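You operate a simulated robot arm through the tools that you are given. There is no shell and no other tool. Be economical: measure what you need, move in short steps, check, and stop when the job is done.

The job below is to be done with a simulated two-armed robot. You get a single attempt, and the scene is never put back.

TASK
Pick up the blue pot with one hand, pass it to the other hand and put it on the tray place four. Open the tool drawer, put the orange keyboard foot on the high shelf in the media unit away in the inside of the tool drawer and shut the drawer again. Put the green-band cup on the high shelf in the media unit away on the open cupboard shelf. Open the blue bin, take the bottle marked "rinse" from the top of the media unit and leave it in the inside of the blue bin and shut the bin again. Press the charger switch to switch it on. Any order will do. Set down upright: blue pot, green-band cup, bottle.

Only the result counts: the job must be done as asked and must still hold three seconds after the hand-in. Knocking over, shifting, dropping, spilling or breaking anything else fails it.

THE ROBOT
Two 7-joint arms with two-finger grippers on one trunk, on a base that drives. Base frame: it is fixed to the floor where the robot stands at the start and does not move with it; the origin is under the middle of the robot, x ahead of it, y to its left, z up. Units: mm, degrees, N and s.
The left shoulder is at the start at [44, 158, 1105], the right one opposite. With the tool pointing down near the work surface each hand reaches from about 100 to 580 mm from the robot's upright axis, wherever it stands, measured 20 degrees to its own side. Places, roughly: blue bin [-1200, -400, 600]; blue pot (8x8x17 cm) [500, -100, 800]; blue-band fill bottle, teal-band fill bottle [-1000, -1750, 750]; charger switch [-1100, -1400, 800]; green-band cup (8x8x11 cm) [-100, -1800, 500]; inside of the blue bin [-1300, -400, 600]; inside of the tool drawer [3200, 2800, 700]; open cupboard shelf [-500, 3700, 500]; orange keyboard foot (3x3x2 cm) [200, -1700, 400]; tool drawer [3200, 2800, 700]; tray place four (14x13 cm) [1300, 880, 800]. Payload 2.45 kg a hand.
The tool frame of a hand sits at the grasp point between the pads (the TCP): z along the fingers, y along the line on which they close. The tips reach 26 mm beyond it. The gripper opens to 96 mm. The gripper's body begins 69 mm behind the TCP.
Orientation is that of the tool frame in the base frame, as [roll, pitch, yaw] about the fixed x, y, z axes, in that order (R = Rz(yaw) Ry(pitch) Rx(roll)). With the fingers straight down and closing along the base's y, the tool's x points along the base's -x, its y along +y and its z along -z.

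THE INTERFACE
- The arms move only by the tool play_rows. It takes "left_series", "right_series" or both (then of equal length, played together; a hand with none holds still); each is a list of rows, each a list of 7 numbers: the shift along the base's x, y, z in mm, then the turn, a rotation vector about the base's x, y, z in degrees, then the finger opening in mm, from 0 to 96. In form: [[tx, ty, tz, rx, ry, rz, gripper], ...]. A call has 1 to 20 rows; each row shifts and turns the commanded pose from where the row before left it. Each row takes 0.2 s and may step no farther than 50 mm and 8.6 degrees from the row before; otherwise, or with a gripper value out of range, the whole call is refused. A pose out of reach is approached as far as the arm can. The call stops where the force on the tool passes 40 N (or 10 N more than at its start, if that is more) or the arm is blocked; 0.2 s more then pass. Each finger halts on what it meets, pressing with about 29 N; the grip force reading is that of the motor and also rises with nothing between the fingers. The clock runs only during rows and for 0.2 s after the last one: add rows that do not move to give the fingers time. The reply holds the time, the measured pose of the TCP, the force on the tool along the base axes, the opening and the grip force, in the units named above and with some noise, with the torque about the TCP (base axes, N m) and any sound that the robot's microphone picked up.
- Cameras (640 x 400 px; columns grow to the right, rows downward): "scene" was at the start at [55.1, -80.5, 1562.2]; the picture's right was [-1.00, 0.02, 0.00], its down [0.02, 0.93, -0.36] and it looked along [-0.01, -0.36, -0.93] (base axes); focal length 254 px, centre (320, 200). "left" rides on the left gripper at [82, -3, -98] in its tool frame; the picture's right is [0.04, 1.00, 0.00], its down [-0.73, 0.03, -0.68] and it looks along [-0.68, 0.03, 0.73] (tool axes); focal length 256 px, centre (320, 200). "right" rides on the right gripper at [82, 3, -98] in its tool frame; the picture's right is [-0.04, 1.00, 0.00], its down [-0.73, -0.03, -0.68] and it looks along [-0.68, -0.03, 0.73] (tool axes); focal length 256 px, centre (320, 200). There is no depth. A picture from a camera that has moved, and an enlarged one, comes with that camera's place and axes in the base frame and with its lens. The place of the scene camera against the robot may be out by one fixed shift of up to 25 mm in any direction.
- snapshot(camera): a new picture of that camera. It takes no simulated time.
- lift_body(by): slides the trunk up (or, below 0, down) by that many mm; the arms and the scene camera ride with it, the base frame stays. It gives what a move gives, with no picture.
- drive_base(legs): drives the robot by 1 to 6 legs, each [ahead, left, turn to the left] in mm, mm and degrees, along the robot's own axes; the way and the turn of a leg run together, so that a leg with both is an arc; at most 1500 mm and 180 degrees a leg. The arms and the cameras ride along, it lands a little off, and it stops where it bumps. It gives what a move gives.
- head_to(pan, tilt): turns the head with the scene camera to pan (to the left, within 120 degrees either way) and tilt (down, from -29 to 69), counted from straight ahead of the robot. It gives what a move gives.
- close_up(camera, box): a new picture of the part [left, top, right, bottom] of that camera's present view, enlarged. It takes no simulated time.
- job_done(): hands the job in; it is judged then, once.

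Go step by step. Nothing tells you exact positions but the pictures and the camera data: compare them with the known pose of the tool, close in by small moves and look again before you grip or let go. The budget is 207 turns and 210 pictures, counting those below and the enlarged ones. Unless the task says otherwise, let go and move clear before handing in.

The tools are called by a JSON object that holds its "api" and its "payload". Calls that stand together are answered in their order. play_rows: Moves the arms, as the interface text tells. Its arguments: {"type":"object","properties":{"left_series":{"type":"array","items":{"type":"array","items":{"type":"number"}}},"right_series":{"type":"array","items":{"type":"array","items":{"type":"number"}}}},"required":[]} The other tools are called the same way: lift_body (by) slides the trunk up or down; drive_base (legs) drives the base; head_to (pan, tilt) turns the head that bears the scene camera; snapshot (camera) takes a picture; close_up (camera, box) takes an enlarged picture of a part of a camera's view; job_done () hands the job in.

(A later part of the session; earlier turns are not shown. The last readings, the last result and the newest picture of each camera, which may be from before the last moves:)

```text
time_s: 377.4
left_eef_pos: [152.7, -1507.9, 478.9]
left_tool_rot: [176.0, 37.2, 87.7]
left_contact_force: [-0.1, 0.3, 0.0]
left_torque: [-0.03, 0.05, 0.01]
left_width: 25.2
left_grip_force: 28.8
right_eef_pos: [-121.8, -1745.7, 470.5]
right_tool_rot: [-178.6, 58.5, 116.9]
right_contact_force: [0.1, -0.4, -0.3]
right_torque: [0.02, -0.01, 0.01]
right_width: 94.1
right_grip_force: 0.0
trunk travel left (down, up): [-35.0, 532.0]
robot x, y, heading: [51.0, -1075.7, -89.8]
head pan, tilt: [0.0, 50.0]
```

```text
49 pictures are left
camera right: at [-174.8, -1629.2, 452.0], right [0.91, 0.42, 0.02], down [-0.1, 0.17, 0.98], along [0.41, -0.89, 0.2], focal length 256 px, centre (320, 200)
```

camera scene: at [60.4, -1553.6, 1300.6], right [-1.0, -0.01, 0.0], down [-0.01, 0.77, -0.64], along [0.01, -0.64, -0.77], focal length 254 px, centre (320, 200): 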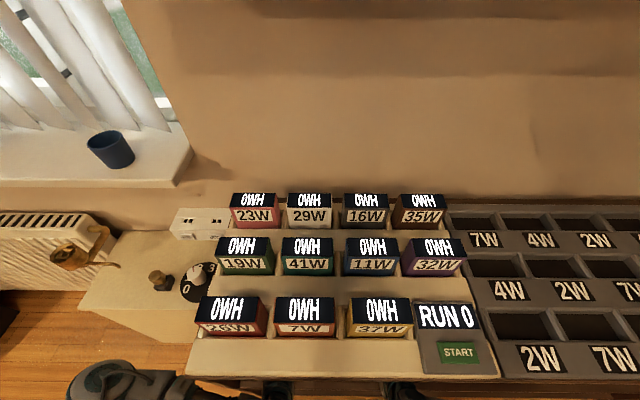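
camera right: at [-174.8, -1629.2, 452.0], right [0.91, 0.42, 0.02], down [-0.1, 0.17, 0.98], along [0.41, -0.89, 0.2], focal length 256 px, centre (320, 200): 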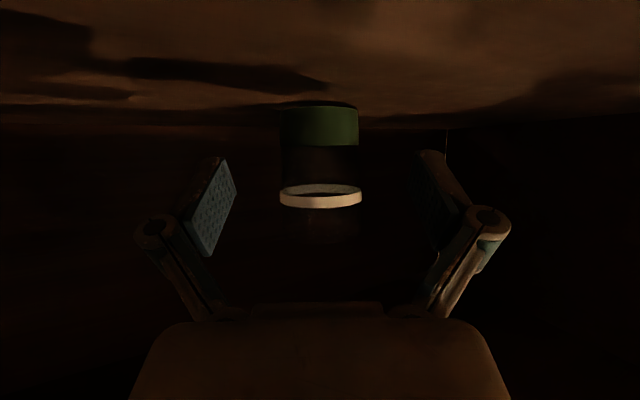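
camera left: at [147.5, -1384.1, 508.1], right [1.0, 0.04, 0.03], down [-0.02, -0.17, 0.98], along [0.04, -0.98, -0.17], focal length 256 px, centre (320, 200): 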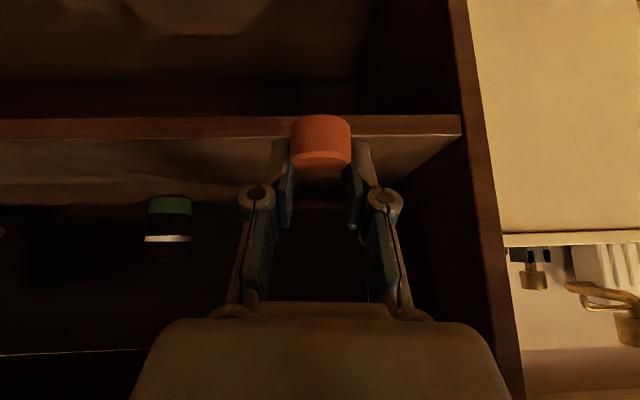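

Perfectly aligned. Advance 90 mm.

{"api": "play_rows", "payload": {"right_series": [[6.4, -13.5, 0, 0, 0, 0, 94], [6.4, -13.5, 0, 0, 0, 0, 94], [6.4, -13.5, 0, 0, 0, 0, 94], [6.4, -13.5, 0, 0, 0, 0, 94], [6.4, -13.5, 0, 0, 0, 0, 94], [0, 0, 0, 0, 0, 0, 94]]}}

{"api": "snapshot", "payload": {"camera": "right"}}

```text
time_s: 378.8
left_eef_pos: [152.5, -1507.2, 479.3]
left_tool_rot: [176.0, 37.2, 87.9]
left_contact_force: [0.4, -0.6, 0.0]
left_torque: [-0.01, -0.01, 0.0]
left_width: 25.0
left_grip_force: 29.1
right_eef_pos: [-91.2, -1811.6, 471.5]
right_tool_rot: [-178.7, 58.6, 117.0]
right_contact_force: [-0.6, 0.1, -0.5]
right_torque: [-0.02, 0.02, -0.03]
right_width: 94.0
right_grip_force: 0.2
trunk travel left (down, up): [-35.0, 532.0]
robot x, y, heading: [50.7, -1072.6, -89.7]
head pan, tilt: [0.0, 50.0]
```

```text
48 pictures are left
camera right: at [-143.6, -1696.4, 452.2], right [0.91, 0.42, 0.02], down [-0.1, 0.17, 0.98], along [0.41, -0.89, 0.2], focal length 256 px, centre (320, 200)
```

right: 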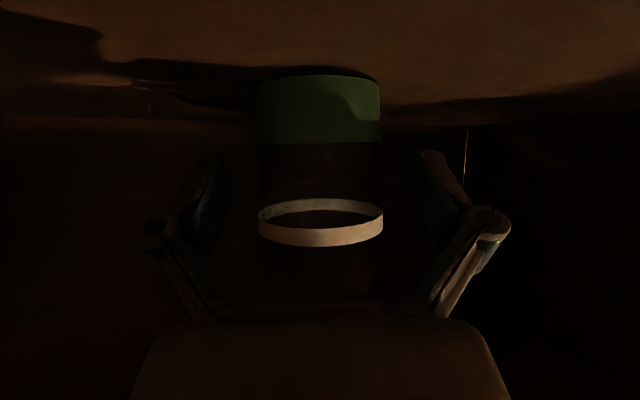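

The ring's growth shows the cup's axis is right at the TCP now. Close.

{"api": "play_rows", "payload": {"right_series": [[0, 0, 0, 0, 0, 0, 84], [0, 0, 0, 0, 0, 0, 76], [0, 0, 0, 0, 0, 0, 68], [0, 0, 0, 0, 0, 0, 60], [0, 0, 0, 0, 0, 0, 50], [0, 0, 0, 0, 0, 0, 50]]}}

{"api": "snapshot", "payload": {"camera": "right"}}

```text
time_s: 380.2
left_eef_pos: [152.9, -1507.8, 478.5]
left_tool_rot: [176.1, 37.2, 87.8]
left_contact_force: [-0.4, 0.2, 0.7]
left_torque: [0.01, -0.02, -0.03]
left_width: 25.0
left_grip_force: 28.7
right_eef_pos: [-91.0, -1811.3, 470.3]
right_tool_rot: [-178.7, 58.4, 117.0]
right_contact_force: [-0.7, 0.6, 1.2]
right_torque: [-0.01, 0.01, 0.01]
right_width: 59.0
right_grip_force: 28.8
trunk travel left (down, up): [-35.0, 532.0]
robot x, y, heading: [46.9, -1076.8, -89.5]
head pan, tilt: [0.0, 50.0]
```

```text
47 pictures are left
camera right: at [-143.7, -1696.1, 452.2], right [0.91, 0.42, 0.02], down [-0.1, 0.17, 0.98], along [0.41, -0.89, 0.2], focal length 256 px, centre (320, 200)
```

right: 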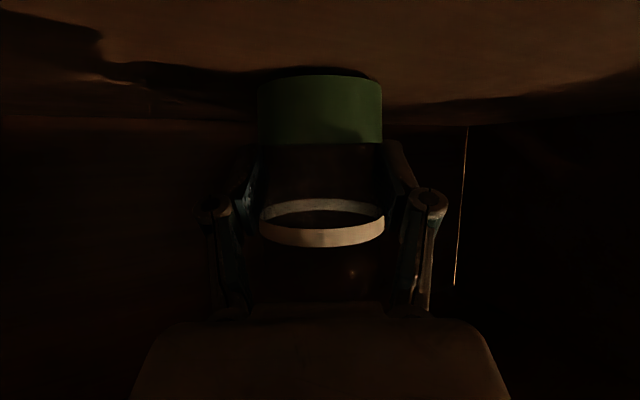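

Cup gripped (59 mm). Lift 25 mm and back the base straight out.

{"api": "play_rows", "payload": {"right_series": [[0, 0, 6, 0, 0, 0, 40], [0, 0, 8, 0, 0, 0, 40], [0, 0, 10, 0, 0, 0, 40], [0, 0, 6, 0, 0, 0, 40], [0, 0, 0, 0, 0, 0, 40]]}}

{"api": "drive_base", "payload": {"legs": [[-350, 0, 0]]}}

{"api": "lift_body", "payload": {"by": 240}}

{"api": "snapshot", "payload": {"camera": "scene"}}

```text
time_s: 381.4
left_eef_pos: [152.7, -1508.5, 477.5]
left_tool_rot: [175.9, 37.2, 87.8]
left_contact_force: [1.0, -0.3, -0.5]
left_torque: [-0.01, 0.0, 0.04]
left_width: 25.2
left_grip_force: 28.4
right_eef_pos: [-90.7, -1813.0, 499.5]
right_tool_rot: [-178.7, 58.6, 116.9]
right_contact_force: [-0.9, -0.9, 0.4]
right_torque: [0.05, 0.0, 0.0]
right_width: 59.4
right_grip_force: 29.0
trunk travel left (down, up): [-35.0, 532.0]
robot x, y, heading: [50.0, -1076.2, -89.6]
head pan, tilt: [0.0, 50.0]
```

```text
time_s: 383.7
left_eef_pos: [149.3, -1160.8, 477.9]
left_tool_rot: [176.0, 37.2, 87.6]
left_contact_force: [-0.2, -0.4, 0.9]
left_torque: [-0.01, -0.01, 0.0]
left_width: 25.3
left_grip_force: 29.0
right_eef_pos: [-96.0, -1463.1, 500.6]
right_tool_rot: [-178.7, 58.6, 116.5]
right_contact_force: [0.3, -0.1, 0.0]
right_torque: [0.0, 0.03, 0.01]
right_width: 59.0
right_grip_force: 29.4
trunk travel left (down, up): [-35.0, 532.0]
robot x, y, heading: [49.0, -725.2, -89.9]
head pan, tilt: [0.0, 50.0]
```

```text
time_s: 386.2
left_eef_pos: [147.6, -1158.6, 721.1]
left_tool_rot: [176.0, 37.5, 87.5]
left_contact_force: [0.5, 0.0, -0.5]
left_torque: [0.02, 0.01, 0.02]
left_width: 25.7
left_grip_force: 28.9
right_eef_pos: [-96.2, -1461.5, 743.6]
right_tool_rot: [-178.5, 58.8, 116.8]
right_contact_force: [-0.2, 0.8, 0.3]
right_torque: [0.0, -0.03, -0.02]
right_width: 59.1
right_grip_force: 29.0
trunk travel left (down, up): [-275.0, 292.0]
robot x, y, heading: [45.7, -724.2, -89.9]
head pan, tilt: [0.0, 50.0]
```

```text
46 pictures are left
camera scene: at [56.8, -874.7, 1583.7], right [-1.0, 0.0, 0.0], down [0.0, 0.77, -0.64], along [0.0, -0.64, -0.77], focal length 254 px, centre (320, 200)
```

scene: 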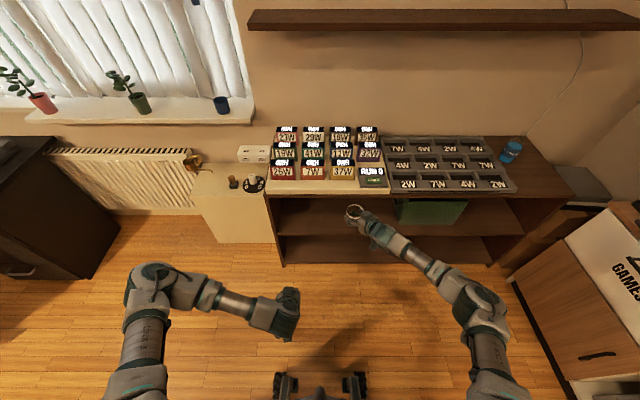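

Both objects are held. I drive back along the corridor and turn around to face the cupboard.

{"api": "drive_base", "payload": {"legs": [[0, -200, 0], [-1450, 0, 0], [-1300, 0, 0], [0, 0, 180]]}}

{"api": "head_to", "payload": {"pan": 10, "tilt": 30}}

{"api": "snapshot", "payload": {"camera": "scene"}}

```text
time_s: 408.1
left_eef_pos: [-297.7, 2428.0, 721.4]
left_tool_rot: [176.0, 37.5, -88.6]
left_contact_force: [-0.4, -0.5, 0.2]
left_torque: [-0.02, 0.01, 0.0]
left_width: 25.9
left_grip_force: 28.9
right_eef_pos: [-74.1, 2748.0, 743.9]
right_tool_rot: [-178.6, 58.9, -59.5]
right_contact_force: [0.0, 0.9, -1.4]
right_torque: [-0.03, -0.05, 0.0]
right_width: 59.1
right_grip_force: 29.3
trunk travel left (down, up): [-275.0, 292.0]
robot x, y, heading: [-173.5, 2005.4, 94.0]
head pan, tilt: [0.0, 50.0]
```

```text
time_s: 408.9
left_eef_pos: [-298.5, 2425.8, 722.3]
left_tool_rot: [175.9, 37.7, -88.7]
left_contact_force: [-0.2, 0.1, 0.0]
left_torque: [0.02, 0.03, 0.01]
left_width: 25.9
left_grip_force: 29.4
right_eef_pos: [-73.7, 2746.0, 748.2]
right_tool_rot: [-178.1, 59.2, -59.2]
right_contact_force: [0.1, 0.3, -0.3]
right_torque: [-0.02, 0.0, 0.0]
right_width: 59.0
right_grip_force: 29.1
trunk travel left (down, up): [-275.0, 292.0]
robot x, y, heading: [-173.2, 2006.0, 94.1]
head pan, tilt: [10.0, 30.0]
```

```text
45 pictures are left
camera scene: at [-185.5, 2124.8, 1613.9], right [0.97, 0.24, 0.0], down [0.12, -0.49, -0.86], along [-0.21, 0.84, -0.51], focal length 254 px, centre (320, 200)
```

scene: 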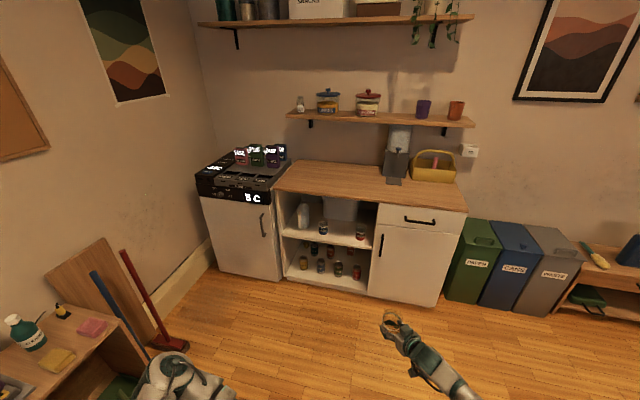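

{"api": "close_up", "payload": {"camera": "scene", "box": [260, 160, 420, 290]}}

```text
3.08 times, centred on (340, 225) of scene
camera zoom: at [-185.5, 2124.8, 1613.9], right [0.97, 0.24, 0.0], down [0.12, -0.49, -0.86], along [-0.21, 0.84, -0.51], focal length 780 px, centre (258, 123)
```

zoom: 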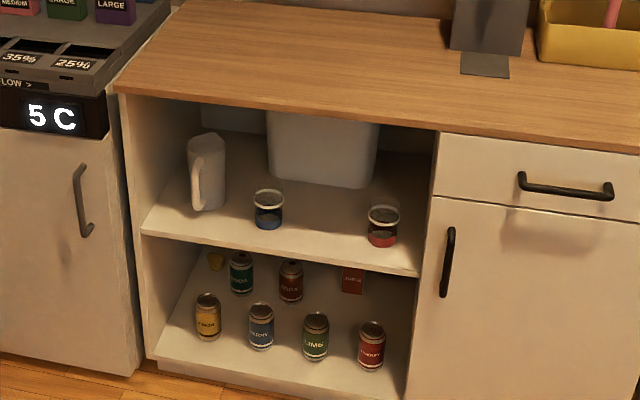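

The open shelf holds a blue and a red cup with a free gap around (-390,3578), shelf height ≈475. I lower the trunk, shift the cup hand inward, and drive toward it.

{"api": "play_rows", "payload": {"right_series": [[-15, 0, 0, 0, 0, 0, 40], [-15, 0, 0, 0, 0, 0, 40], [-15, 0, 0, 0, 0, 0, 40], [-15, 0, 0, 0, 0, 0, 40], [-15, 0, 0, 0, 0, 0, 40], [-15, 0, 0, 0, 0, 0, 40], [0, 0, 0, 0, 0, 0, 40]]}}

{"api": "lift_body", "payload": {"by": -175}}

{"api": "drive_base", "payload": {"legs": [[0, 0, -4], [500, 240, 0]]}}

{"api": "head_to", "payload": {"pan": 0, "tilt": 45}}

{"api": "snapshot", "payload": {"camera": "scene"}}

{"api": "snapshot", "payload": {"camera": "right"}}

```text
time_s: 410.5
left_eef_pos: [-298.2, 2425.3, 723.0]
left_tool_rot: [176.0, 37.8, -88.7]
left_contact_force: [0.3, 0.4, 0.4]
left_torque: [-0.02, 0.01, -0.02]
left_width: 25.7
left_grip_force: 29.1
right_eef_pos: [-164.9, 2745.2, 749.5]
right_tool_rot: [-178.2, 59.1, -59.0]
right_contact_force: [0.4, -0.7, -1.2]
right_torque: [-0.01, 0.0, 0.02]
right_width: 59.1
right_grip_force: 29.2
trunk travel left (down, up): [-275.0, 292.0]
robot x, y, heading: [-164.9, 2002.1, 93.9]
head pan, tilt: [10.0, 30.0]
```

```text
time_s: 412.5
left_eef_pos: [-299.3, 2425.5, 550.3]
left_tool_rot: [175.9, 38.1, -88.6]
left_contact_force: [0.6, -1.0, 0.4]
left_torque: [0.0, -0.02, -0.01]
left_width: 25.6
left_grip_force: 29.3
right_eef_pos: [-164.1, 2744.4, 576.2]
right_tool_rot: [-178.1, 59.1, -58.9]
right_contact_force: [-0.3, 0.7, 0.1]
right_torque: [0.01, -0.02, -0.01]
right_width: 59.2
right_grip_force: 28.9
trunk travel left (down, up): [-100.0, 467.0]
robot x, y, heading: [-170.8, 2002.3, 94.0]
head pan, tilt: [10.0, 30.0]
```

```text
time_s: 416.2
left_eef_pos: [-517.5, 2935.7, 546.8]
left_tool_rot: [175.9, 37.7, -92.4]
left_contact_force: [0.0, -0.1, -0.8]
left_torque: [0.01, -0.04, 0.04]
left_width: 25.8
left_grip_force: 29.6
right_eef_pos: [-361.8, 3246.4, 572.7]
right_tool_rot: [-178.2, 59.1, -62.9]
right_contact_force: [0.0, 0.2, -0.8]
right_torque: [0.03, 0.02, 0.0]
right_width: 59.0
right_grip_force: 29.0
trunk travel left (down, up): [-100.0, 467.0]
robot x, y, heading: [-413.1, 2506.1, 90.4]
head pan, tilt: [10.0, 30.0]
```

```text
time_s: 416.9
left_eef_pos: [-517.8, 2932.5, 550.1]
left_tool_rot: [176.0, 38.1, -92.3]
left_contact_force: [-0.3, -0.5, -0.6]
left_torque: [0.0, -0.02, -0.03]
left_width: 25.9
left_grip_force: 29.7
right_eef_pos: [-362.6, 3243.9, 576.5]
right_tool_rot: [-177.7, 59.4, -62.5]
right_contact_force: [-0.3, 0.0, -0.4]
right_torque: [0.0, 0.01, 0.02]
right_width: 59.2
right_grip_force: 29.0
trunk travel left (down, up): [-100.0, 467.0]
robot x, y, heading: [-414.6, 2508.8, 90.3]
head pan, tilt: [0.0, 45.0]
```

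```text
43 pictures are left
camera scene: at [-409.0, 2785.9, 1393.9], right [1.0, 0.01, 0.0], down [0.0, -0.71, -0.7], along [0.0, 0.7, -0.71], focal length 254 px, centre (320, 200)
```

scene: 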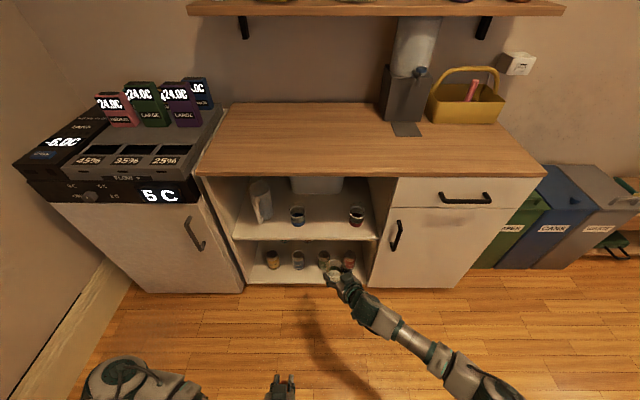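

```text
42 pictures are left
camera right: at [-310.5, 3128.9, 556.7], right [-0.91, -0.42, 0.02], down [0.1, -0.18, 0.98], along [-0.4, 0.89, 0.21], focal length 256 px, centre (320, 200)
```

right: 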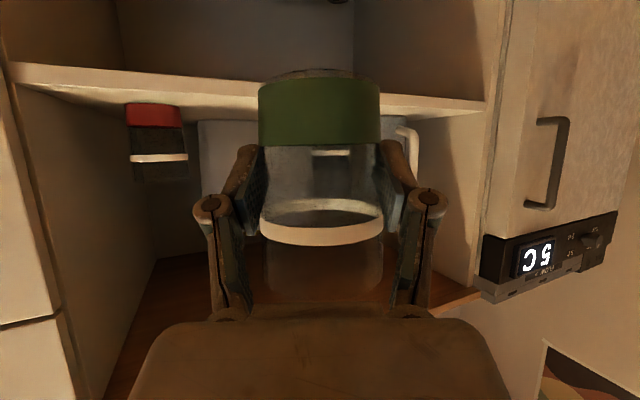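

Clear view: the red cup at left of the image, shelf ahead. I raise the cup 15 mm, shift, and drive 180 mm closer for a better look.

{"api": "play_rows", "payload": {"right_series": [[-9, 0, 5, 0, 0, 0, 40], [-9, 0, 5, 0, 0, 0, 40], [-8, 0, 5, 0, 0, 0, 40], [0, 0, 0, 0, 0, 0, 40]]}}

{"api": "drive_base", "payload": {"legs": [[170, 0, 0]]}}

{"api": "snapshot", "payload": {"camera": "right"}}

{"api": "close_up", "payload": {"camera": "scene", "box": [220, 180, 420, 305]}}

```text
time_s: 417.9
left_eef_pos: [-518.1, 2933.1, 550.8]
left_tool_rot: [176.0, 38.1, -92.3]
left_contact_force: [0.1, -0.5, -0.7]
left_torque: [0.0, -0.01, -0.01]
left_width: 25.7
left_grip_force: 29.1
right_eef_pos: [-388.9, 3243.6, 591.9]
right_tool_rot: [-177.8, 59.2, -62.4]
right_contact_force: [0.1, -0.4, 0.1]
right_torque: [0.0, -0.01, 0.01]
right_width: 59.0
right_grip_force: 28.5
trunk travel left (down, up): [-100.0, 467.0]
robot x, y, heading: [-418.5, 2510.8, 89.8]
head pan, tilt: [0.0, 45.0]
```

```text
time_s: 419.4
left_eef_pos: [-518.3, 3103.3, 550.4]
left_tool_rot: [176.0, 38.0, -92.3]
left_contact_force: [0.1, 0.2, -0.9]
left_torque: [0.02, -0.02, 0.01]
left_width: 26.1
left_grip_force: 28.8
right_eef_pos: [-389.0, 3413.0, 589.6]
right_tool_rot: [-177.9, 59.2, -62.6]
right_contact_force: [0.4, 0.2, -1.0]
right_torque: [0.03, 0.01, 0.02]
right_width: 59.1
right_grip_force: 29.4
trunk travel left (down, up): [-100.0, 467.0]
robot x, y, heading: [-417.3, 2676.8, 90.2]
head pan, tilt: [0.0, 45.0]
```

```text
41 pictures are left
camera right: at [-336.3, 3298.7, 570.6], right [-0.91, -0.41, 0.02], down [0.1, -0.18, 0.98], along [-0.4, 0.89, 0.21], focal length 256 px, centre (320, 200)
```

right: 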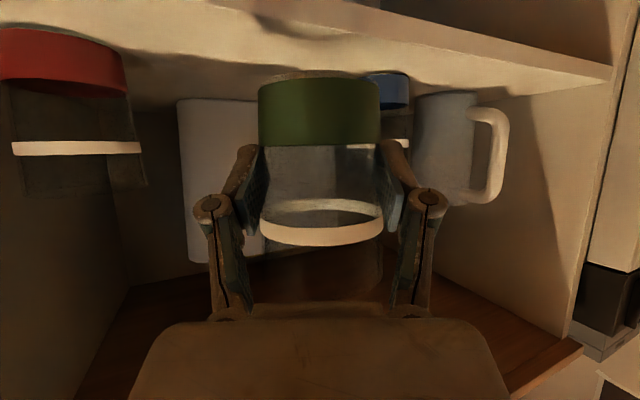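

```text
3.20 times, centred on (320, 242) of scene
camera zoom: at [-409.8, 2955.9, 1393.5], right [1.0, 0.0, 0.0], down [0.0, -0.71, -0.7], along [0.0, 0.7, -0.71], focal length 812 px, centre (320, 64)
```

zoom: 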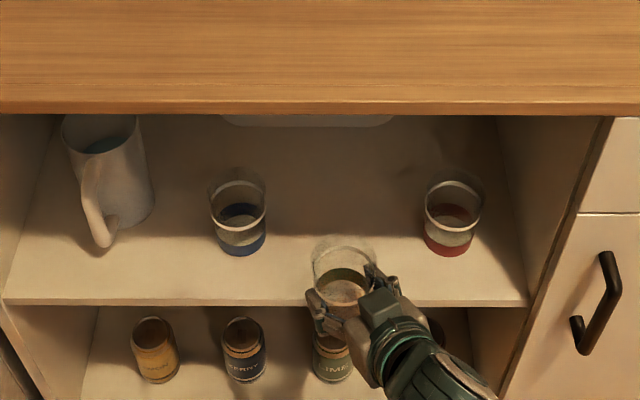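

The cup is already over the shelf, centred between blue and red. Move 25 mm deeper and lower toward the shelf.

{"api": "play_rows", "payload": {"right_series": [[0, 8, 0, 0, 0, 0, 40], [0, 8, 0, 0, 0, 0, 40], [0, 8, 0, 0, 0, 0, 40], [0, 0, -8, 0, 0, 0, 40], [0, 0, -8, 0, 0, 0, 40], [0, 0, -6, 0, 0, 0, 40], [0, 0, -4, 0, 0, 0, 40], [0, 0, 0, 0, 0, 0, 40]]}}

{"api": "snapshot", "payload": {"camera": "right"}}

```text
time_s: 421.2
left_eef_pos: [-518.1, 3098.9, 552.2]
left_tool_rot: [176.0, 38.4, -92.3]
left_contact_force: [-0.4, 0.6, -0.1]
left_torque: [-0.02, -0.01, 0.01]
left_width: 26.0
left_grip_force: 29.2
right_eef_pos: [-387.7, 3434.4, 569.3]
right_tool_rot: [-177.5, 59.6, -62.2]
right_contact_force: [-0.3, 0.4, -0.3]
right_torque: [0.0, -0.04, 0.01]
right_width: 59.1
right_grip_force: 29.0
trunk travel left (down, up): [-100.0, 467.0]
robot x, y, heading: [-416.9, 2678.5, 90.2]
head pan, tilt: [0.0, 45.0]
```

```text
39 pictures are left
camera right: at [-336.4, 3319.8, 548.2], right [-0.91, -0.41, 0.01], down [0.1, -0.19, 0.98], along [-0.4, 0.89, 0.21], focal length 256 px, centre (320, 200)
```

right: 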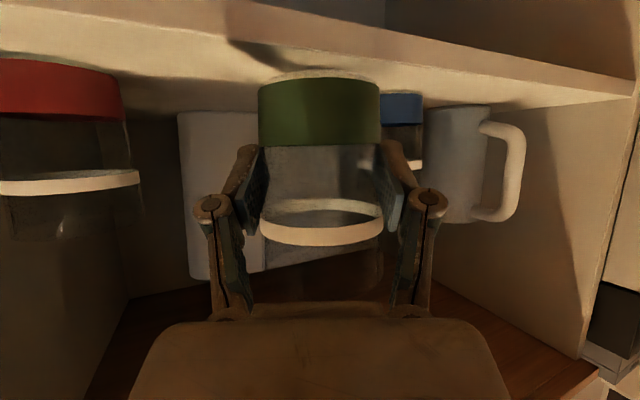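

Continue lowering gently.

{"api": "play_rows", "payload": {"right_series": [[0, 0, -4, 0, 0, 0, 40], [0, 0, -4, 0, 0, 0, 40], [0, 0, -3, 0, 0, 0, 40], [0, 0, -3, 0, 0, 0, 40], [0, 0, 0, 0, 0, 0, 40]]}}

```text
time_s: 422.4
left_eef_pos: [-517.4, 3100.0, 552.1]
left_tool_rot: [176.0, 38.4, -92.3]
left_contact_force: [0.4, 0.0, -0.1]
left_torque: [0.0, 0.0, -0.03]
left_width: 25.7
left_grip_force: 28.8
right_eef_pos: [-388.6, 3434.2, 555.8]
right_tool_rot: [-177.5, 59.5, -62.3]
right_contact_force: [0.0, 0.4, -1.1]
right_torque: [-0.02, -0.02, -0.03]
right_width: 59.0
right_grip_force: 29.0
trunk travel left (down, up): [-100.0, 467.0]
robot x, y, heading: [-414.3, 2675.2, 90.3]
head pan, tilt: [0.0, 45.0]
```

{"api": "play_rows", "payload": {"right_series": [[0, 0, -3, 0, 0, 0, 40], [0, 0, -3, 0, 0, 0, 40], [0, 0, -3, 0, 0, 0, 40], [0, 0, -2, 0, 0, 0, 40], [0, 0, 0, 0, 0, 0, 40]]}}

{"api": "snapshot", "payload": {"camera": "right"}}

```text
time_s: 423.6
left_eef_pos: [-518.3, 3097.6, 552.7]
left_tool_rot: [176.0, 38.5, -92.3]
left_contact_force: [0.4, -0.8, 0.3]
left_torque: [0.04, -0.02, 0.0]
left_width: 25.7
left_grip_force: 28.8
right_eef_pos: [-388.4, 3433.6, 546.0]
right_tool_rot: [-177.5, 59.9, -62.2]
right_contact_force: [1.2, 1.3, 16.2]
right_torque: [0.41, 0.12, -0.09]
right_width: 59.5
right_grip_force: 28.9
trunk travel left (down, up): [-100.0, 467.0]
robot x, y, heading: [-415.0, 2678.0, 90.3]
head pan, tilt: [0.0, 45.0]
```

```text
38 pictures are left
camera right: at [-336.8, 3319.7, 525.1], right [-0.91, -0.41, 0.01], down [0.1, -0.19, 0.98], along [-0.4, 0.89, 0.22], focal length 256 px, centre (320, 200)
```

right: 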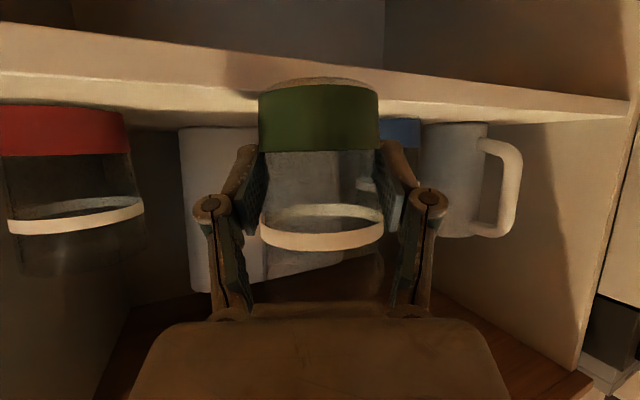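

Contact: cup is on the shelf. Open and withdraw straight back.

{"api": "play_rows", "payload": {"right_series": [[0, 0, 1, 0, 0, 0, 55], [0, 0, 0, 0, 0, 0, 64], [0, 0, 0, 0, 0, 0, 74], [0, 0, 0, 0, 0, 0, 84], [0, 0, 0, 0, 0, 0, 90], [0, 0, 0, 0, 0, 0, 90], [4, -7, 0, 0, 0, 0, 90], [6, -11, 1, 0, 0, 0, 90], [7, -13, 1, 0, 0, 0, 90], [7, -13, 1, 0, 0, 0, 90], [7, -13, 1, 0, 0, 0, 90], [7, -13, 1, 0, 0, 0, 90], [7, -13, 1, 0, 0, 0, 90]]}}

{"api": "drive_base", "payload": {"legs": [[-250, 0, 0]]}}

{"api": "snapshot", "payload": {"camera": "right"}}

```text
time_s: 426.4
left_eef_pos: [-518.0, 3099.6, 553.7]
left_tool_rot: [176.0, 38.4, -92.5]
left_contact_force: [-0.7, -0.7, 0.2]
left_torque: [-0.01, -0.01, -0.01]
left_width: 25.8
left_grip_force: 28.7
right_eef_pos: [-341.8, 3361.2, 540.7]
right_tool_rot: [-178.0, 59.4, -62.4]
right_contact_force: [0.2, -0.2, 0.7]
right_torque: [0.0, 0.0, -0.02]
right_width: 90.0
right_grip_force: 0.1
right hand out of reach, approached as far as the arm can: row 9, 10, 12
trunk travel left (down, up): [-100.0, 467.0]
robot x, y, heading: [-417.1, 2675.4, 90.2]
head pan, tilt: [0.0, 45.0]
```

```text
time_s: 428.2
left_eef_pos: [-515.5, 2851.2, 553.2]
left_tool_rot: [176.0, 38.4, -92.6]
left_contact_force: [-0.2, -0.7, -0.8]
left_torque: [0.01, 0.03, 0.01]
left_width: 25.8
left_grip_force: 28.7
right_eef_pos: [-338.4, 3113.7, 541.2]
right_tool_rot: [-177.9, 59.5, -62.6]
right_contact_force: [0.9, -0.9, -1.3]
right_torque: [-0.03, -0.01, 0.02]
right_width: 90.1
right_grip_force: 0.1
trunk travel left (down, up): [-100.0, 467.0]
robot x, y, heading: [-416.9, 2427.3, 90.0]
head pan, tilt: [0.0, 45.0]
```

```text
37 pictures are left
camera right: at [-285.8, 2999.1, 520.0], right [-0.91, -0.41, 0.01], down [0.1, -0.19, 0.98], along [-0.4, 0.89, 0.21], focal length 256 px, centre (320, 200)
```

right: 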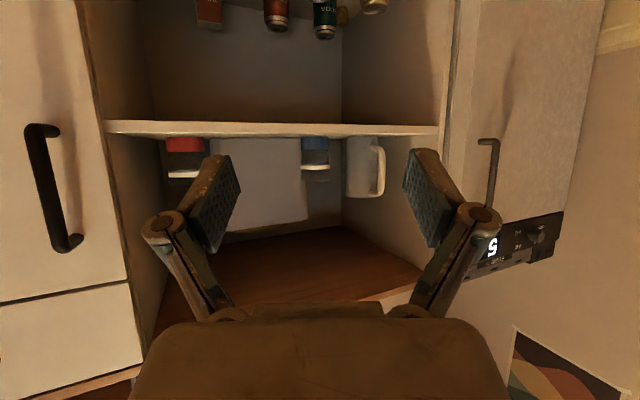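

The green cup isn't visible where expected. I check with the scene camera.

{"api": "close_up", "payload": {"camera": "scene", "box": [200, 120, 440, 270]}}

{"api": "snapshot", "payload": {"camera": "scene"}}

```text
2.67 times, centred on (320, 195) of scene
camera zoom: at [-408.8, 2706.6, 1394.2], right [1.0, 0.0, 0.0], down [0.0, -0.71, -0.7], along [0.0, 0.7, -0.71], focal length 676 px, centre (320, 213)
```

zoom: 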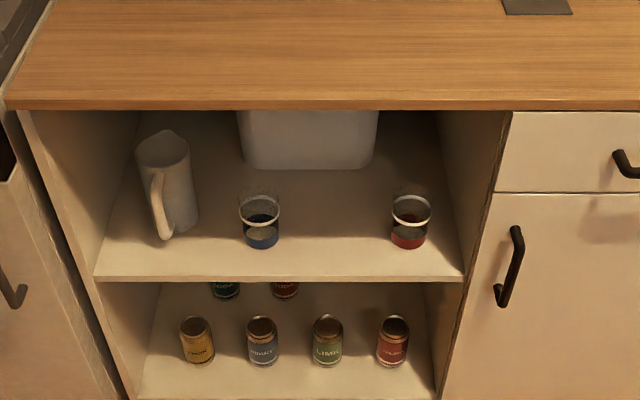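

```text
35 pictures are left
camera scene: at [-408.8, 2706.6, 1394.2], right [1.0, 0.0, 0.0], down [0.0, -0.71, -0.7], along [0.0, 0.7, -0.71], focal length 254 px, centre (320, 200)
```

scene: 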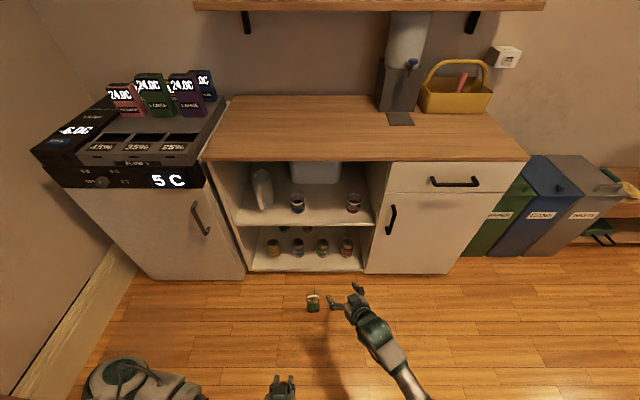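

The cup is on the floor in front of the cupboard. Zoom to see its state.

{"api": "close_up", "payload": {"camera": "scene", "box": [280, 270, 380, 340]}}

```text
5.71 times, centred on (330, 305) of scene
camera zoom: at [-408.8, 2706.6, 1394.2], right [1.0, 0.0, 0.0], down [0.0, -0.71, -0.7], along [0.0, 0.7, -0.71], focal length 1450 px, centre (263, -400)
```

zoom: 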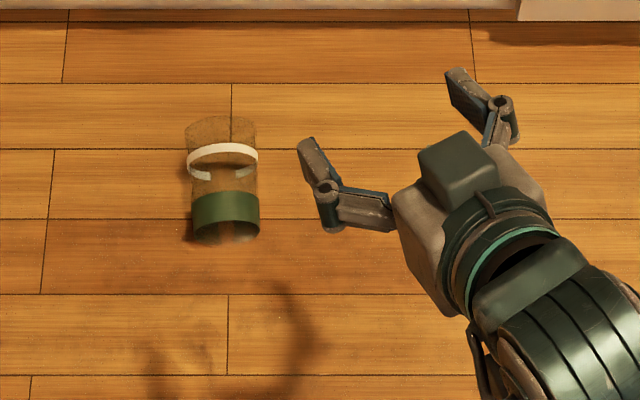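

The cup has fallen onto the floor, lying on its side but intact. I'll pick it up: first turn the right hand tool-down and lower the trunk fully to test floor reach.

{"api": "play_rows", "payload": {"right_series": [[-4, -2, -12, -7.1, -3.7, 0, 94], [-4, -2, -12, -7.1, -3.7, 0, 94], [-4, -2, -12, -7.1, -3.7, 0, 94], [-4, -2, -12, -7.1, -3.7, 0, 94], [-4, -2, -12, -7.1, -3.7, 0, 94], [-4, -2, -12, -7.1, -3.7, 0, 94], [-4, -2, -12, -7.1, -3.7, 0, 94], [-4, 0, -12, 0, 0, -7, 94], [-4, 0, -12, 0, 0, -7, 94], [-4, 0, -12, 0, 0, -7, 94], [-4, 0, -12, 0, 0, -7, 94], [0, 0, -15, 0, 0, 0, 94], [0, 0, -20, 0, 0, 0, 94], [0, 0, -20, 0, 0, 0, 94]]}}

{"api": "lift_body", "payload": {"by": -95}}

{"api": "play_rows", "payload": {"right_series": [[0, 0, -20, 0, 0, 0, 94], [0, 0, -20, 0, 0, 0, 94], [0, 0, -20, 0, 0, 0, 94], [0, 0, -20, 0, 0, 0, 94], [0, 0, -20, 0, 0, 0, 94], [0, 0, -10, 0, 0, 0, 94], [0, 0, -10, 0, 0, 0, 94], [0, 0, 0, 0, 0, 0, 94]]}}

{"api": "snapshot", "payload": {"camera": "right"}}

```text
time_s: 431.2
left_eef_pos: [-515.6, 2849.6, 555.0]
left_tool_rot: [176.1, 38.7, -92.5]
left_contact_force: [0.4, -0.1, -0.1]
left_torque: [0.0, 0.01, -0.02]
left_width: 25.9
left_grip_force: 29.3
right_eef_pos: [-374.1, 3069.3, 373.2]
right_tool_rot: [-177.5, 3.6, -90.5]
right_contact_force: [-0.2, 0.8, 0.4]
right_torque: [0.03, -0.01, -0.01]
right_width: 93.8
right_grip_force: 0.1
right hand out of reach, approached as far as the arm can: row 11, 12, 13, 14
trunk travel left (down, up): [-100.0, 467.0]
robot x, y, heading: [-416.6, 2430.2, 89.8]
head pan, tilt: [0.0, 45.0]
```

```text
time_s: 432.5
left_eef_pos: [-516.0, 2849.0, 461.1]
left_tool_rot: [176.0, 38.9, -92.6]
left_contact_force: [-0.1, 0.2, 0.7]
left_torque: [0.0, 0.0, -0.01]
left_width: 25.8
left_grip_force: 29.1
right_eef_pos: [-371.5, 3066.4, 281.5]
right_tool_rot: [-177.6, 3.7, -90.5]
right_contact_force: [0.3, 0.6, -0.2]
right_torque: [0.0, 0.04, 0.01]
right_width: 94.2
right_grip_force: 0.1
trunk travel left (down, up): [-5.0, 562.0]
robot x, y, heading: [-414.7, 2429.3, 89.9]
head pan, tilt: [0.0, 45.0]
```

```text
time_s: 434.3
left_eef_pos: [-516.7, 2848.6, 459.6]
left_tool_rot: [176.1, 38.7, -92.7]
left_contact_force: [0.0, 0.7, 0.3]
left_torque: [-0.01, -0.02, -0.02]
left_width: 25.7
left_grip_force: 29.2
right_eef_pos: [-355.7, 3035.6, 177.4]
right_tool_rot: [-177.6, 3.7, -90.3]
right_contact_force: [0.7, -0.2, -0.6]
right_torque: [-0.02, -0.04, 0.0]
right_width: 94.0
right_grip_force: 0.0
right hand out of reach, approached as far as the arm can: row 4, 5, 6, 7
trunk travel left (down, up): [-5.0, 562.0]
robot x, y, heading: [-417.3, 2429.7, 90.1]
head pan, tilt: [0.0, 45.0]
```

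```text
33 pictures are left
camera right: at [-364.1, 2948.5, 269.5], right [-1.0, 0.05, -0.04], down [0.01, 0.69, 0.73], along [0.06, 0.72, -0.69], focal length 256 px, centre (320, 200)
```

right: 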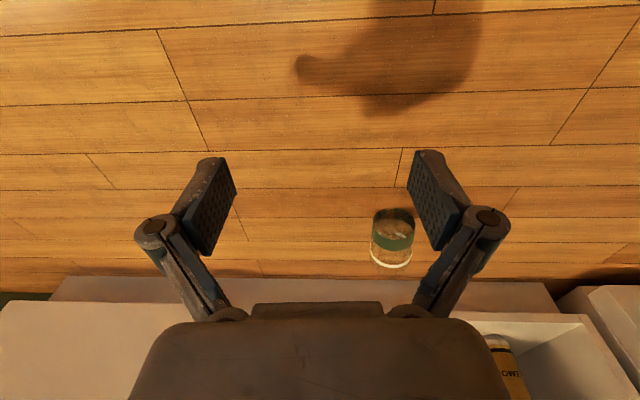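

The hand reaches z≈177 far out; closer in it should reach lower. I pull it nearer to the body and lower to find the minimum.

{"api": "play_rows", "payload": {"right_series": [[5, -19, 0, 0, 0, 0, 94], [5, -19, 0, 0, 0, 0, 94], [5, -19, 0, 0, 0, 0, 94], [5, -19, 0, 0, 0, 0, 94], [5, -19, 0, 0, 0, 0, 94], [5, -19, 0, 0, 0, 0, 94], [5, -19, -10, 0, 0, 0, 94], [5, -19, -10, 0, 0, 0, 94], [5, -19, -10, 0, 0, 0, 94], [5, -19, -10, 0, 0, 0, 94], [0, 0, -15, 0, 0, 0, 94], [0, 0, -15, 0, 0, 0, 94], [0, 0, -15, 0, 0, 0, 94], [0, 0, -15, 0, 0, 0, 94], [0, 0, -15, 0, 0, 0, 94], [0, 0, -10, 0, 0, 0, 94]]}}

```text
time_s: 437.7
left_eef_pos: [-515.5, 2848.5, 459.4]
left_tool_rot: [176.0, 38.6, -92.7]
left_contact_force: [0.0, -0.1, 0.1]
left_torque: [-0.02, -0.01, 0.0]
left_width: 25.6
left_grip_force: 29.2
right_eef_pos: [-328.7, 2899.7, 60.9]
right_tool_rot: [-177.6, 3.6, -90.3]
right_contact_force: [1.1, -0.3, -0.4]
right_torque: [0.0, 0.03, 0.01]
right_width: 94.1
right_grip_force: 0.0
right hand out of reach, approached as far as the arm can: row 1, 2, 3, 4, 5, 6, 7, 8, 9, 10, 11, 12, 13, 14, 15, 16
trunk travel left (down, up): [-5.0, 562.0]
robot x, y, heading: [-416.9, 2429.1, 89.8]
head pan, tilt: [0.0, 45.0]
```

It reaches z≈61 here. Try a little lower still.

{"api": "play_rows", "payload": {"right_series": [[2, -10, -5, 0, 0, 0, 94], [2, -10, -5, 0, 0, 0, 94], [2, -10, -5, 0, 0, 0, 94], [2, -10, -5, 0, 0, 0, 94], [0, 0, 0, 0, 0, 0, 94]]}}

{"api": "snapshot", "payload": {"camera": "right"}}

```text
time_s: 438.9
left_eef_pos: [-515.2, 2849.5, 459.5]
left_tool_rot: [176.0, 38.8, -92.6]
left_contact_force: [0.5, -0.1, 0.3]
left_torque: [-0.01, -0.01, 0.01]
left_width: 26.2
left_grip_force: 29.1
right_eef_pos: [-319.3, 2860.9, 40.4]
right_tool_rot: [-177.6, 3.7, -90.4]
right_contact_force: [0.4, 0.8, -0.4]
right_torque: [0.03, 0.01, 0.0]
right_width: 94.3
right_grip_force: 0.2
trunk travel left (down, up): [-5.0, 562.0]
robot x, y, heading: [-414.6, 2429.3, 89.9]
head pan, tilt: [0.0, 45.0]
```

```text
32 pictures are left
camera right: at [-328.6, 2773.9, 132.4], right [-1.0, 0.05, -0.04], down [0.01, 0.69, 0.73], along [0.06, 0.72, -0.69], focal length 256 px, centre (320, 200)
```

right: 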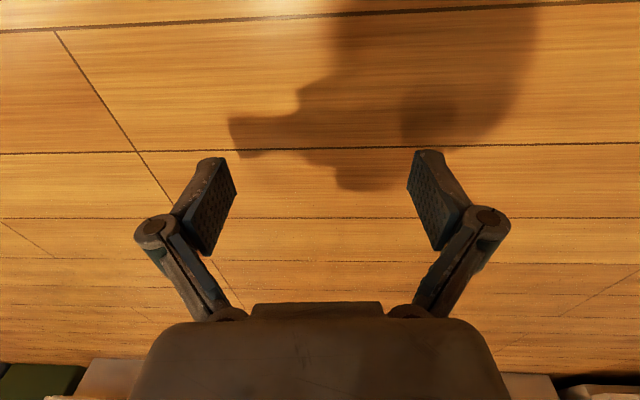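

Floor reach is fine (z≈40). I raise the hand above cup height and drive so it comes over the cup.

{"api": "play_rows", "payload": {"right_series": [[0, 0, 20, 0, 0, 0, 94], [0, 0, 25, 0, 0, 0, 94], [0, 0, 25, 0, 0, 0, 94], [0, 0, 25, 0, 0, 0, 94], [0, 0, 0, 0, 0, 0, 94]]}}

{"api": "drive_base", "payload": {"legs": [[330, 130, 0]]}}

{"api": "snapshot", "payload": {"camera": "right"}}

```text
time_s: 440.1
left_eef_pos: [-516.6, 2849.6, 459.5]
left_tool_rot: [176.2, 38.6, -92.6]
left_contact_force: [-0.3, 0.3, -0.4]
left_torque: [-0.01, 0.01, 0.03]
left_width: 25.9
left_grip_force: 29.2
right_eef_pos: [-323.1, 2864.4, 119.9]
right_tool_rot: [-177.4, 3.6, -90.4]
right_contact_force: [0.4, 0.7, -0.6]
right_torque: [-0.01, -0.02, -0.01]
right_width: 93.7
right_grip_force: 0.2
right hand out of reach, approached as far as the arm can: row 1, 2
trunk travel left (down, up): [-5.0, 562.0]
robot x, y, heading: [-416.7, 2428.8, 89.5]
head pan, tilt: [0.0, 45.0]
```

```text
time_s: 442.4
left_eef_pos: [-640.4, 3184.9, 459.7]
left_tool_rot: [176.0, 38.7, -93.0]
left_contact_force: [-0.2, 0.4, 0.0]
left_torque: [-0.01, 0.0, -0.05]
left_width: 26.0
left_grip_force: 29.3
right_eef_pos: [-445.8, 3201.1, 120.1]
right_tool_rot: [-177.6, 3.7, -90.8]
right_contact_force: [-0.5, 0.3, -0.7]
right_torque: [0.02, -0.01, -0.01]
right_width: 94.3
right_grip_force: 0.1
trunk travel left (down, up): [-5.0, 562.0]
robot x, y, heading: [-544.2, 2765.1, 89.6]
head pan, tilt: [0.0, 45.0]
```

```text
31 pictures are left
camera right: at [-454.7, 3113.2, 211.7], right [-1.0, 0.06, -0.04], down [0.01, 0.69, 0.73], along [0.07, 0.72, -0.69], focal length 256 px, centre (320, 200)
```

right: 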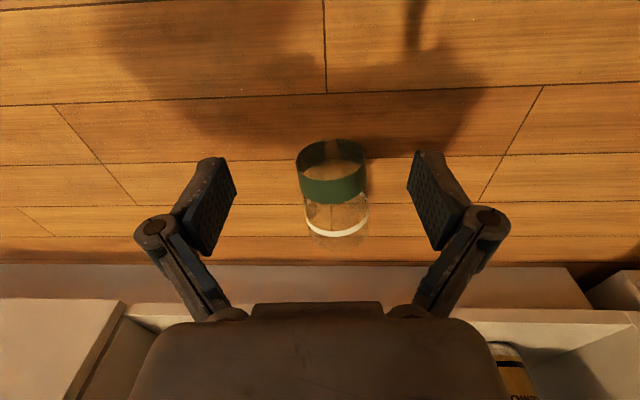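

The cup lies along y at x≈-452, from y≈3254 to 3364. Drive 92 mm forward, then lower around it.

{"api": "drive_base", "payload": {"legs": [[92, 6, 0]]}}

{"api": "snapshot", "payload": {"camera": "right"}}

```text
time_s: 443.5
left_eef_pos: [-643.8, 3276.4, 461.3]
left_tool_rot: [175.8, 39.0, -93.1]
left_contact_force: [0.5, -0.2, -0.7]
left_torque: [0.02, -0.03, 0.03]
left_width: 25.8
left_grip_force: 29.2
right_eef_pos: [-451.1, 3292.4, 120.9]
right_tool_rot: [-177.7, 4.1, -90.7]
right_contact_force: [-0.6, -0.4, -0.7]
right_torque: [0.01, -0.01, 0.0]
right_width: 94.1
right_grip_force: 0.1
trunk travel left (down, up): [-5.0, 562.0]
robot x, y, heading: [-549.5, 2857.6, 89.7]
head pan, tilt: [0.0, 45.0]
```

```text
30 pictures are left
camera right: at [-459.7, 3205.3, 213.3], right [-1.0, 0.06, -0.04], down [0.01, 0.68, 0.73], along [0.07, 0.73, -0.68], focal length 256 px, centre (320, 200)
```

right: 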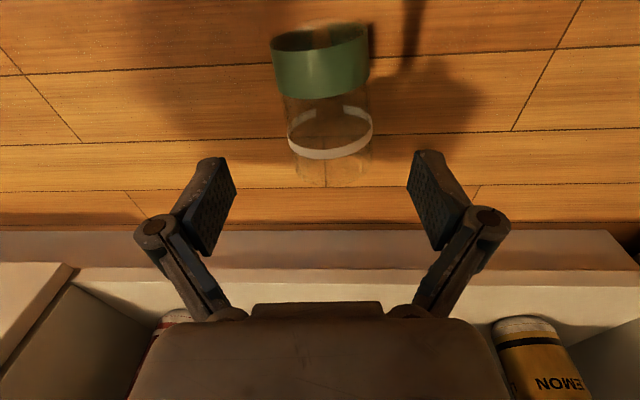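

The landing point is mid-cup. Lower 80 mm and close.

{"api": "play_rows", "payload": {"right_series": [[0, 0, -16, 0, 0, 0, 94], [0, 0, -16, 0, 0, 0, 94], [0, 0, -16, 0, 0, 0, 94], [0, 0, -16, 0, 0, 0, 94], [0, 0, -12, 0, 0, 0, 94], [0, 0, 0, 0, 0, 0, 94]]}}

{"api": "snapshot", "payload": {"camera": "right"}}

```text
time_s: 444.9
left_eef_pos: [-646.2, 3274.1, 465.8]
left_tool_rot: [176.1, 39.2, -93.0]
left_contact_force: [-0.9, -0.3, -0.7]
left_torque: [-0.03, -0.01, 0.01]
left_width: 25.8
left_grip_force: 29.0
right_eef_pos: [-452.0, 3290.7, 47.1]
right_tool_rot: [-177.6, 4.4, -90.8]
right_contact_force: [0.1, 0.0, -2.4]
right_torque: [0.03, 0.0, 0.0]
right_width: 94.0
right_grip_force: 0.1
trunk travel left (down, up): [-5.0, 562.0]
robot x, y, heading: [-546.2, 2857.4, 89.4]
head pan, tilt: [0.0, 45.0]
```

```text
29 pictures are left
camera right: at [-460.5, 3203.9, 138.4], right [-1.0, 0.06, -0.04], down [0.01, 0.68, 0.73], along [0.07, 0.73, -0.68], focal length 256 px, centre (320, 200)
```

right: 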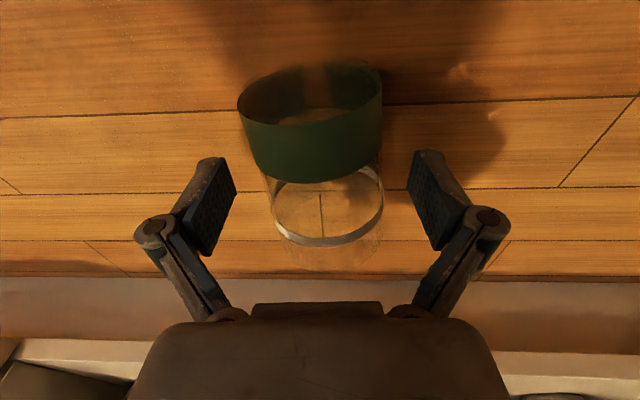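

The cup lies between the pads. To be able to set it upright later, I tilt the hand back toward the robot as far as it goes before gripping.

{"api": "play_rows", "payload": {"right_series": [[0, 0, 0, -6, 0, 0, 94], [0, 0, 0, -6, 0, 0, 94], [0, 0, 0, -6, 0, 0, 94], [0, 0, 0, -6, 0, 0, 94], [0, 0, 0, 0, 0, 0, 94]]}}

{"api": "snapshot", "payload": {"camera": "right"}}

```text
time_s: 446.1
left_eef_pos: [-644.7, 3273.0, 464.2]
left_tool_rot: [176.1, 39.3, -93.2]
left_contact_force: [-0.7, 0.8, -0.4]
left_torque: [0.0, 0.0, 0.0]
left_width: 25.7
left_grip_force: 29.1
right_eef_pos: [-425.4, 3251.1, 71.2]
right_tool_rot: [-177.3, -19.8, -90.9]
right_contact_force: [0.1, -0.5, -0.3]
right_torque: [0.04, 0.02, 0.0]
right_width: 93.8
right_grip_force: 0.1
right hand out of reach, approached as far as the arm can: row 1, 2, 3, 4
trunk travel left (down, up): [-5.0, 562.0]
robot x, y, heading: [-547.4, 2858.6, 89.7]
head pan, tilt: [0.0, 45.0]
```

```text
28 pictures are left
camera right: at [-434.3, 3207.9, 190.4], right [-1.0, 0.04, -0.06], down [0.01, 0.92, 0.39], along [0.07, 0.39, -0.92], focal length 256 px, centre (320, 200)
```

right: 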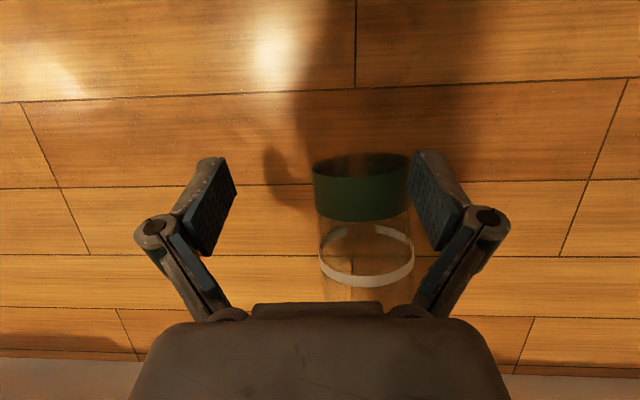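

Tilt reached but position drifted; I correct with the base (27 mm left, 38 mm forward) and lower with slightly less tilt.

{"api": "drive_base", "payload": {"legs": [[38, 29, 0]]}}

{"api": "play_rows", "payload": {"right_series": [[0, 0, -8, 3, 0, 0, 94], [0, 0, -8, 3, 0, 0, 94], [0, 0, -8, 0, 0, 0, 94], [0, 0, 0, 0, 0, 0, 94]]}}

{"api": "snapshot", "payload": {"camera": "right"}}

```text
time_s: 447.0
left_eef_pos: [-661.6, 3311.0, 466.5]
left_tool_rot: [174.9, 39.2, -93.7]
left_contact_force: [1.1, 0.6, -0.9]
left_torque: [0.05, 0.07, 0.06]
left_width: 25.9
left_grip_force: 28.9
right_eef_pos: [-447.8, 3288.7, 69.5]
right_tool_rot: [-178.1, -19.8, -90.7]
right_contact_force: [-0.1, -0.3, -0.3]
right_torque: [-0.02, 0.06, -0.03]
right_width: 94.3
right_grip_force: 0.0
trunk travel left (down, up): [-5.0, 562.0]
robot x, y, heading: [-571.9, 2893.5, 89.6]
head pan, tilt: [0.0, 45.0]
```

```text
time_s: 448.0
left_eef_pos: [-669.6, 3308.4, 466.8]
left_tool_rot: [176.0, 39.7, -93.1]
left_contact_force: [-1.3, 0.7, 0.8]
left_torque: [0.03, -0.04, 0.0]
left_width: 25.8
left_grip_force: 28.8
right_eef_pos: [-448.4, 3282.1, 48.5]
right_tool_rot: [-177.4, -13.4, -90.9]
right_contact_force: [-0.3, 0.0, -0.8]
right_torque: [0.0, -0.03, -0.03]
right_width: 93.8
right_grip_force: 0.0
right hand out of reach, approached as far as the arm can: row 3
trunk travel left (down, up): [-5.0, 562.0]
robot x, y, heading: [-575.1, 2896.0, 89.7]
head pan, tilt: [0.0, 45.0]
```

```text
27 pictures are left
camera right: at [-457.4, 3227.1, 162.9], right [-1.0, 0.04, -0.06], down [0.01, 0.87, 0.49], along [0.07, 0.49, -0.87], focal length 256 px, centre (320, 200)
```

right: 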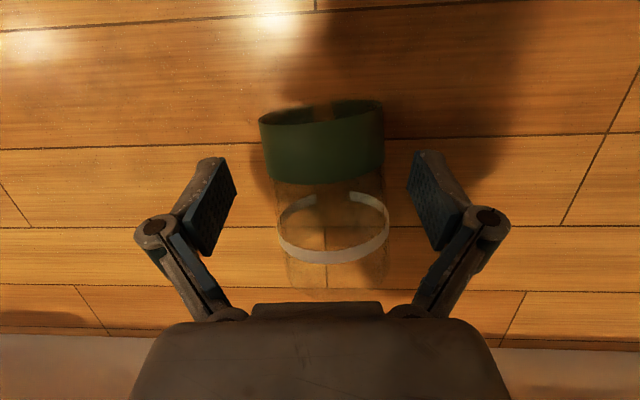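

Well placed (tilt 13°, z≈48). Close on the cup.

{"api": "play_rows", "payload": {"right_series": [[0, 0, 0, 0, 0, 0, 84], [0, 0, 0, 0, 0, 0, 74], [0, 0, 0, 0, 0, 0, 64], [0, 0, 0, 0, 0, 0, 54], [0, 0, 0, 0, 0, 0, 40], [0, 0, 0, 0, 0, 0, 40], [0, 0, 15, 0, 0, 0, 40], [0, 0, 20, 0, 0, 0, 40]]}}

{"api": "lift_body", "payload": {"by": 250}}

{"api": "snapshot", "payload": {"camera": "right"}}

```text
time_s: 449.8
left_eef_pos: [-667.0, 3308.6, 468.9]
left_tool_rot: [175.9, 39.7, -93.2]
left_contact_force: [-0.4, -0.4, -0.8]
left_torque: [-0.01, 0.0, 0.0]
left_width: 25.9
left_grip_force: 29.5
right_eef_pos: [-446.8, 3282.0, 86.1]
right_tool_rot: [-177.3, -13.4, -90.9]
right_contact_force: [0.3, -0.1, -0.8]
right_torque: [0.04, -0.02, 0.01]
right_width: 58.1
right_grip_force: 29.3
trunk travel left (down, up): [-5.0, 562.0]
robot x, y, heading: [-570.7, 2895.9, 89.5]
head pan, tilt: [0.0, 45.0]
```

```text
time_s: 452.4
left_eef_pos: [-667.5, 3309.2, 717.5]
left_tool_rot: [175.9, 39.6, -93.1]
left_contact_force: [0.2, 0.2, -0.1]
left_torque: [0.0, -0.01, 0.03]
left_width: 25.8
left_grip_force: 29.0
right_eef_pos: [-446.7, 3361.6, 392.3]
right_tool_rot: [-177.4, -4.8, -90.9]
right_contact_force: [-0.5, -1.5, -0.9]
right_torque: [0.05, -0.02, 0.0]
right_width: 58.6
right_grip_force: 28.9
trunk travel left (down, up): [-255.0, 312.0]
robot x, y, heading: [-570.1, 2896.1, 89.6]
head pan, tilt: [0.0, 45.0]
```

```text
26 pictures are left
camera right: at [-455.2, 3289.4, 497.0], right [-1.0, 0.05, -0.05], down [0.01, 0.79, 0.62], along [0.07, 0.61, -0.79], focal length 256 px, centre (320, 200)
```

right: 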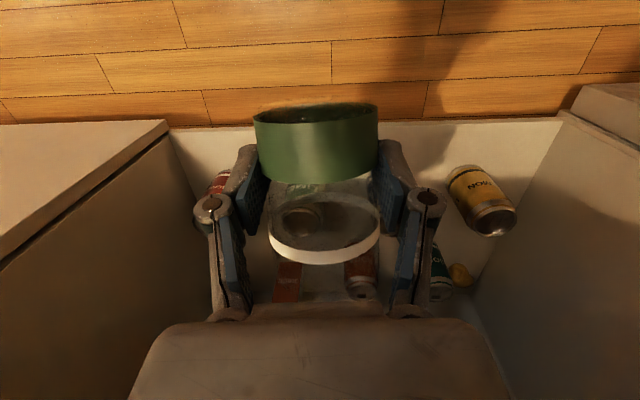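

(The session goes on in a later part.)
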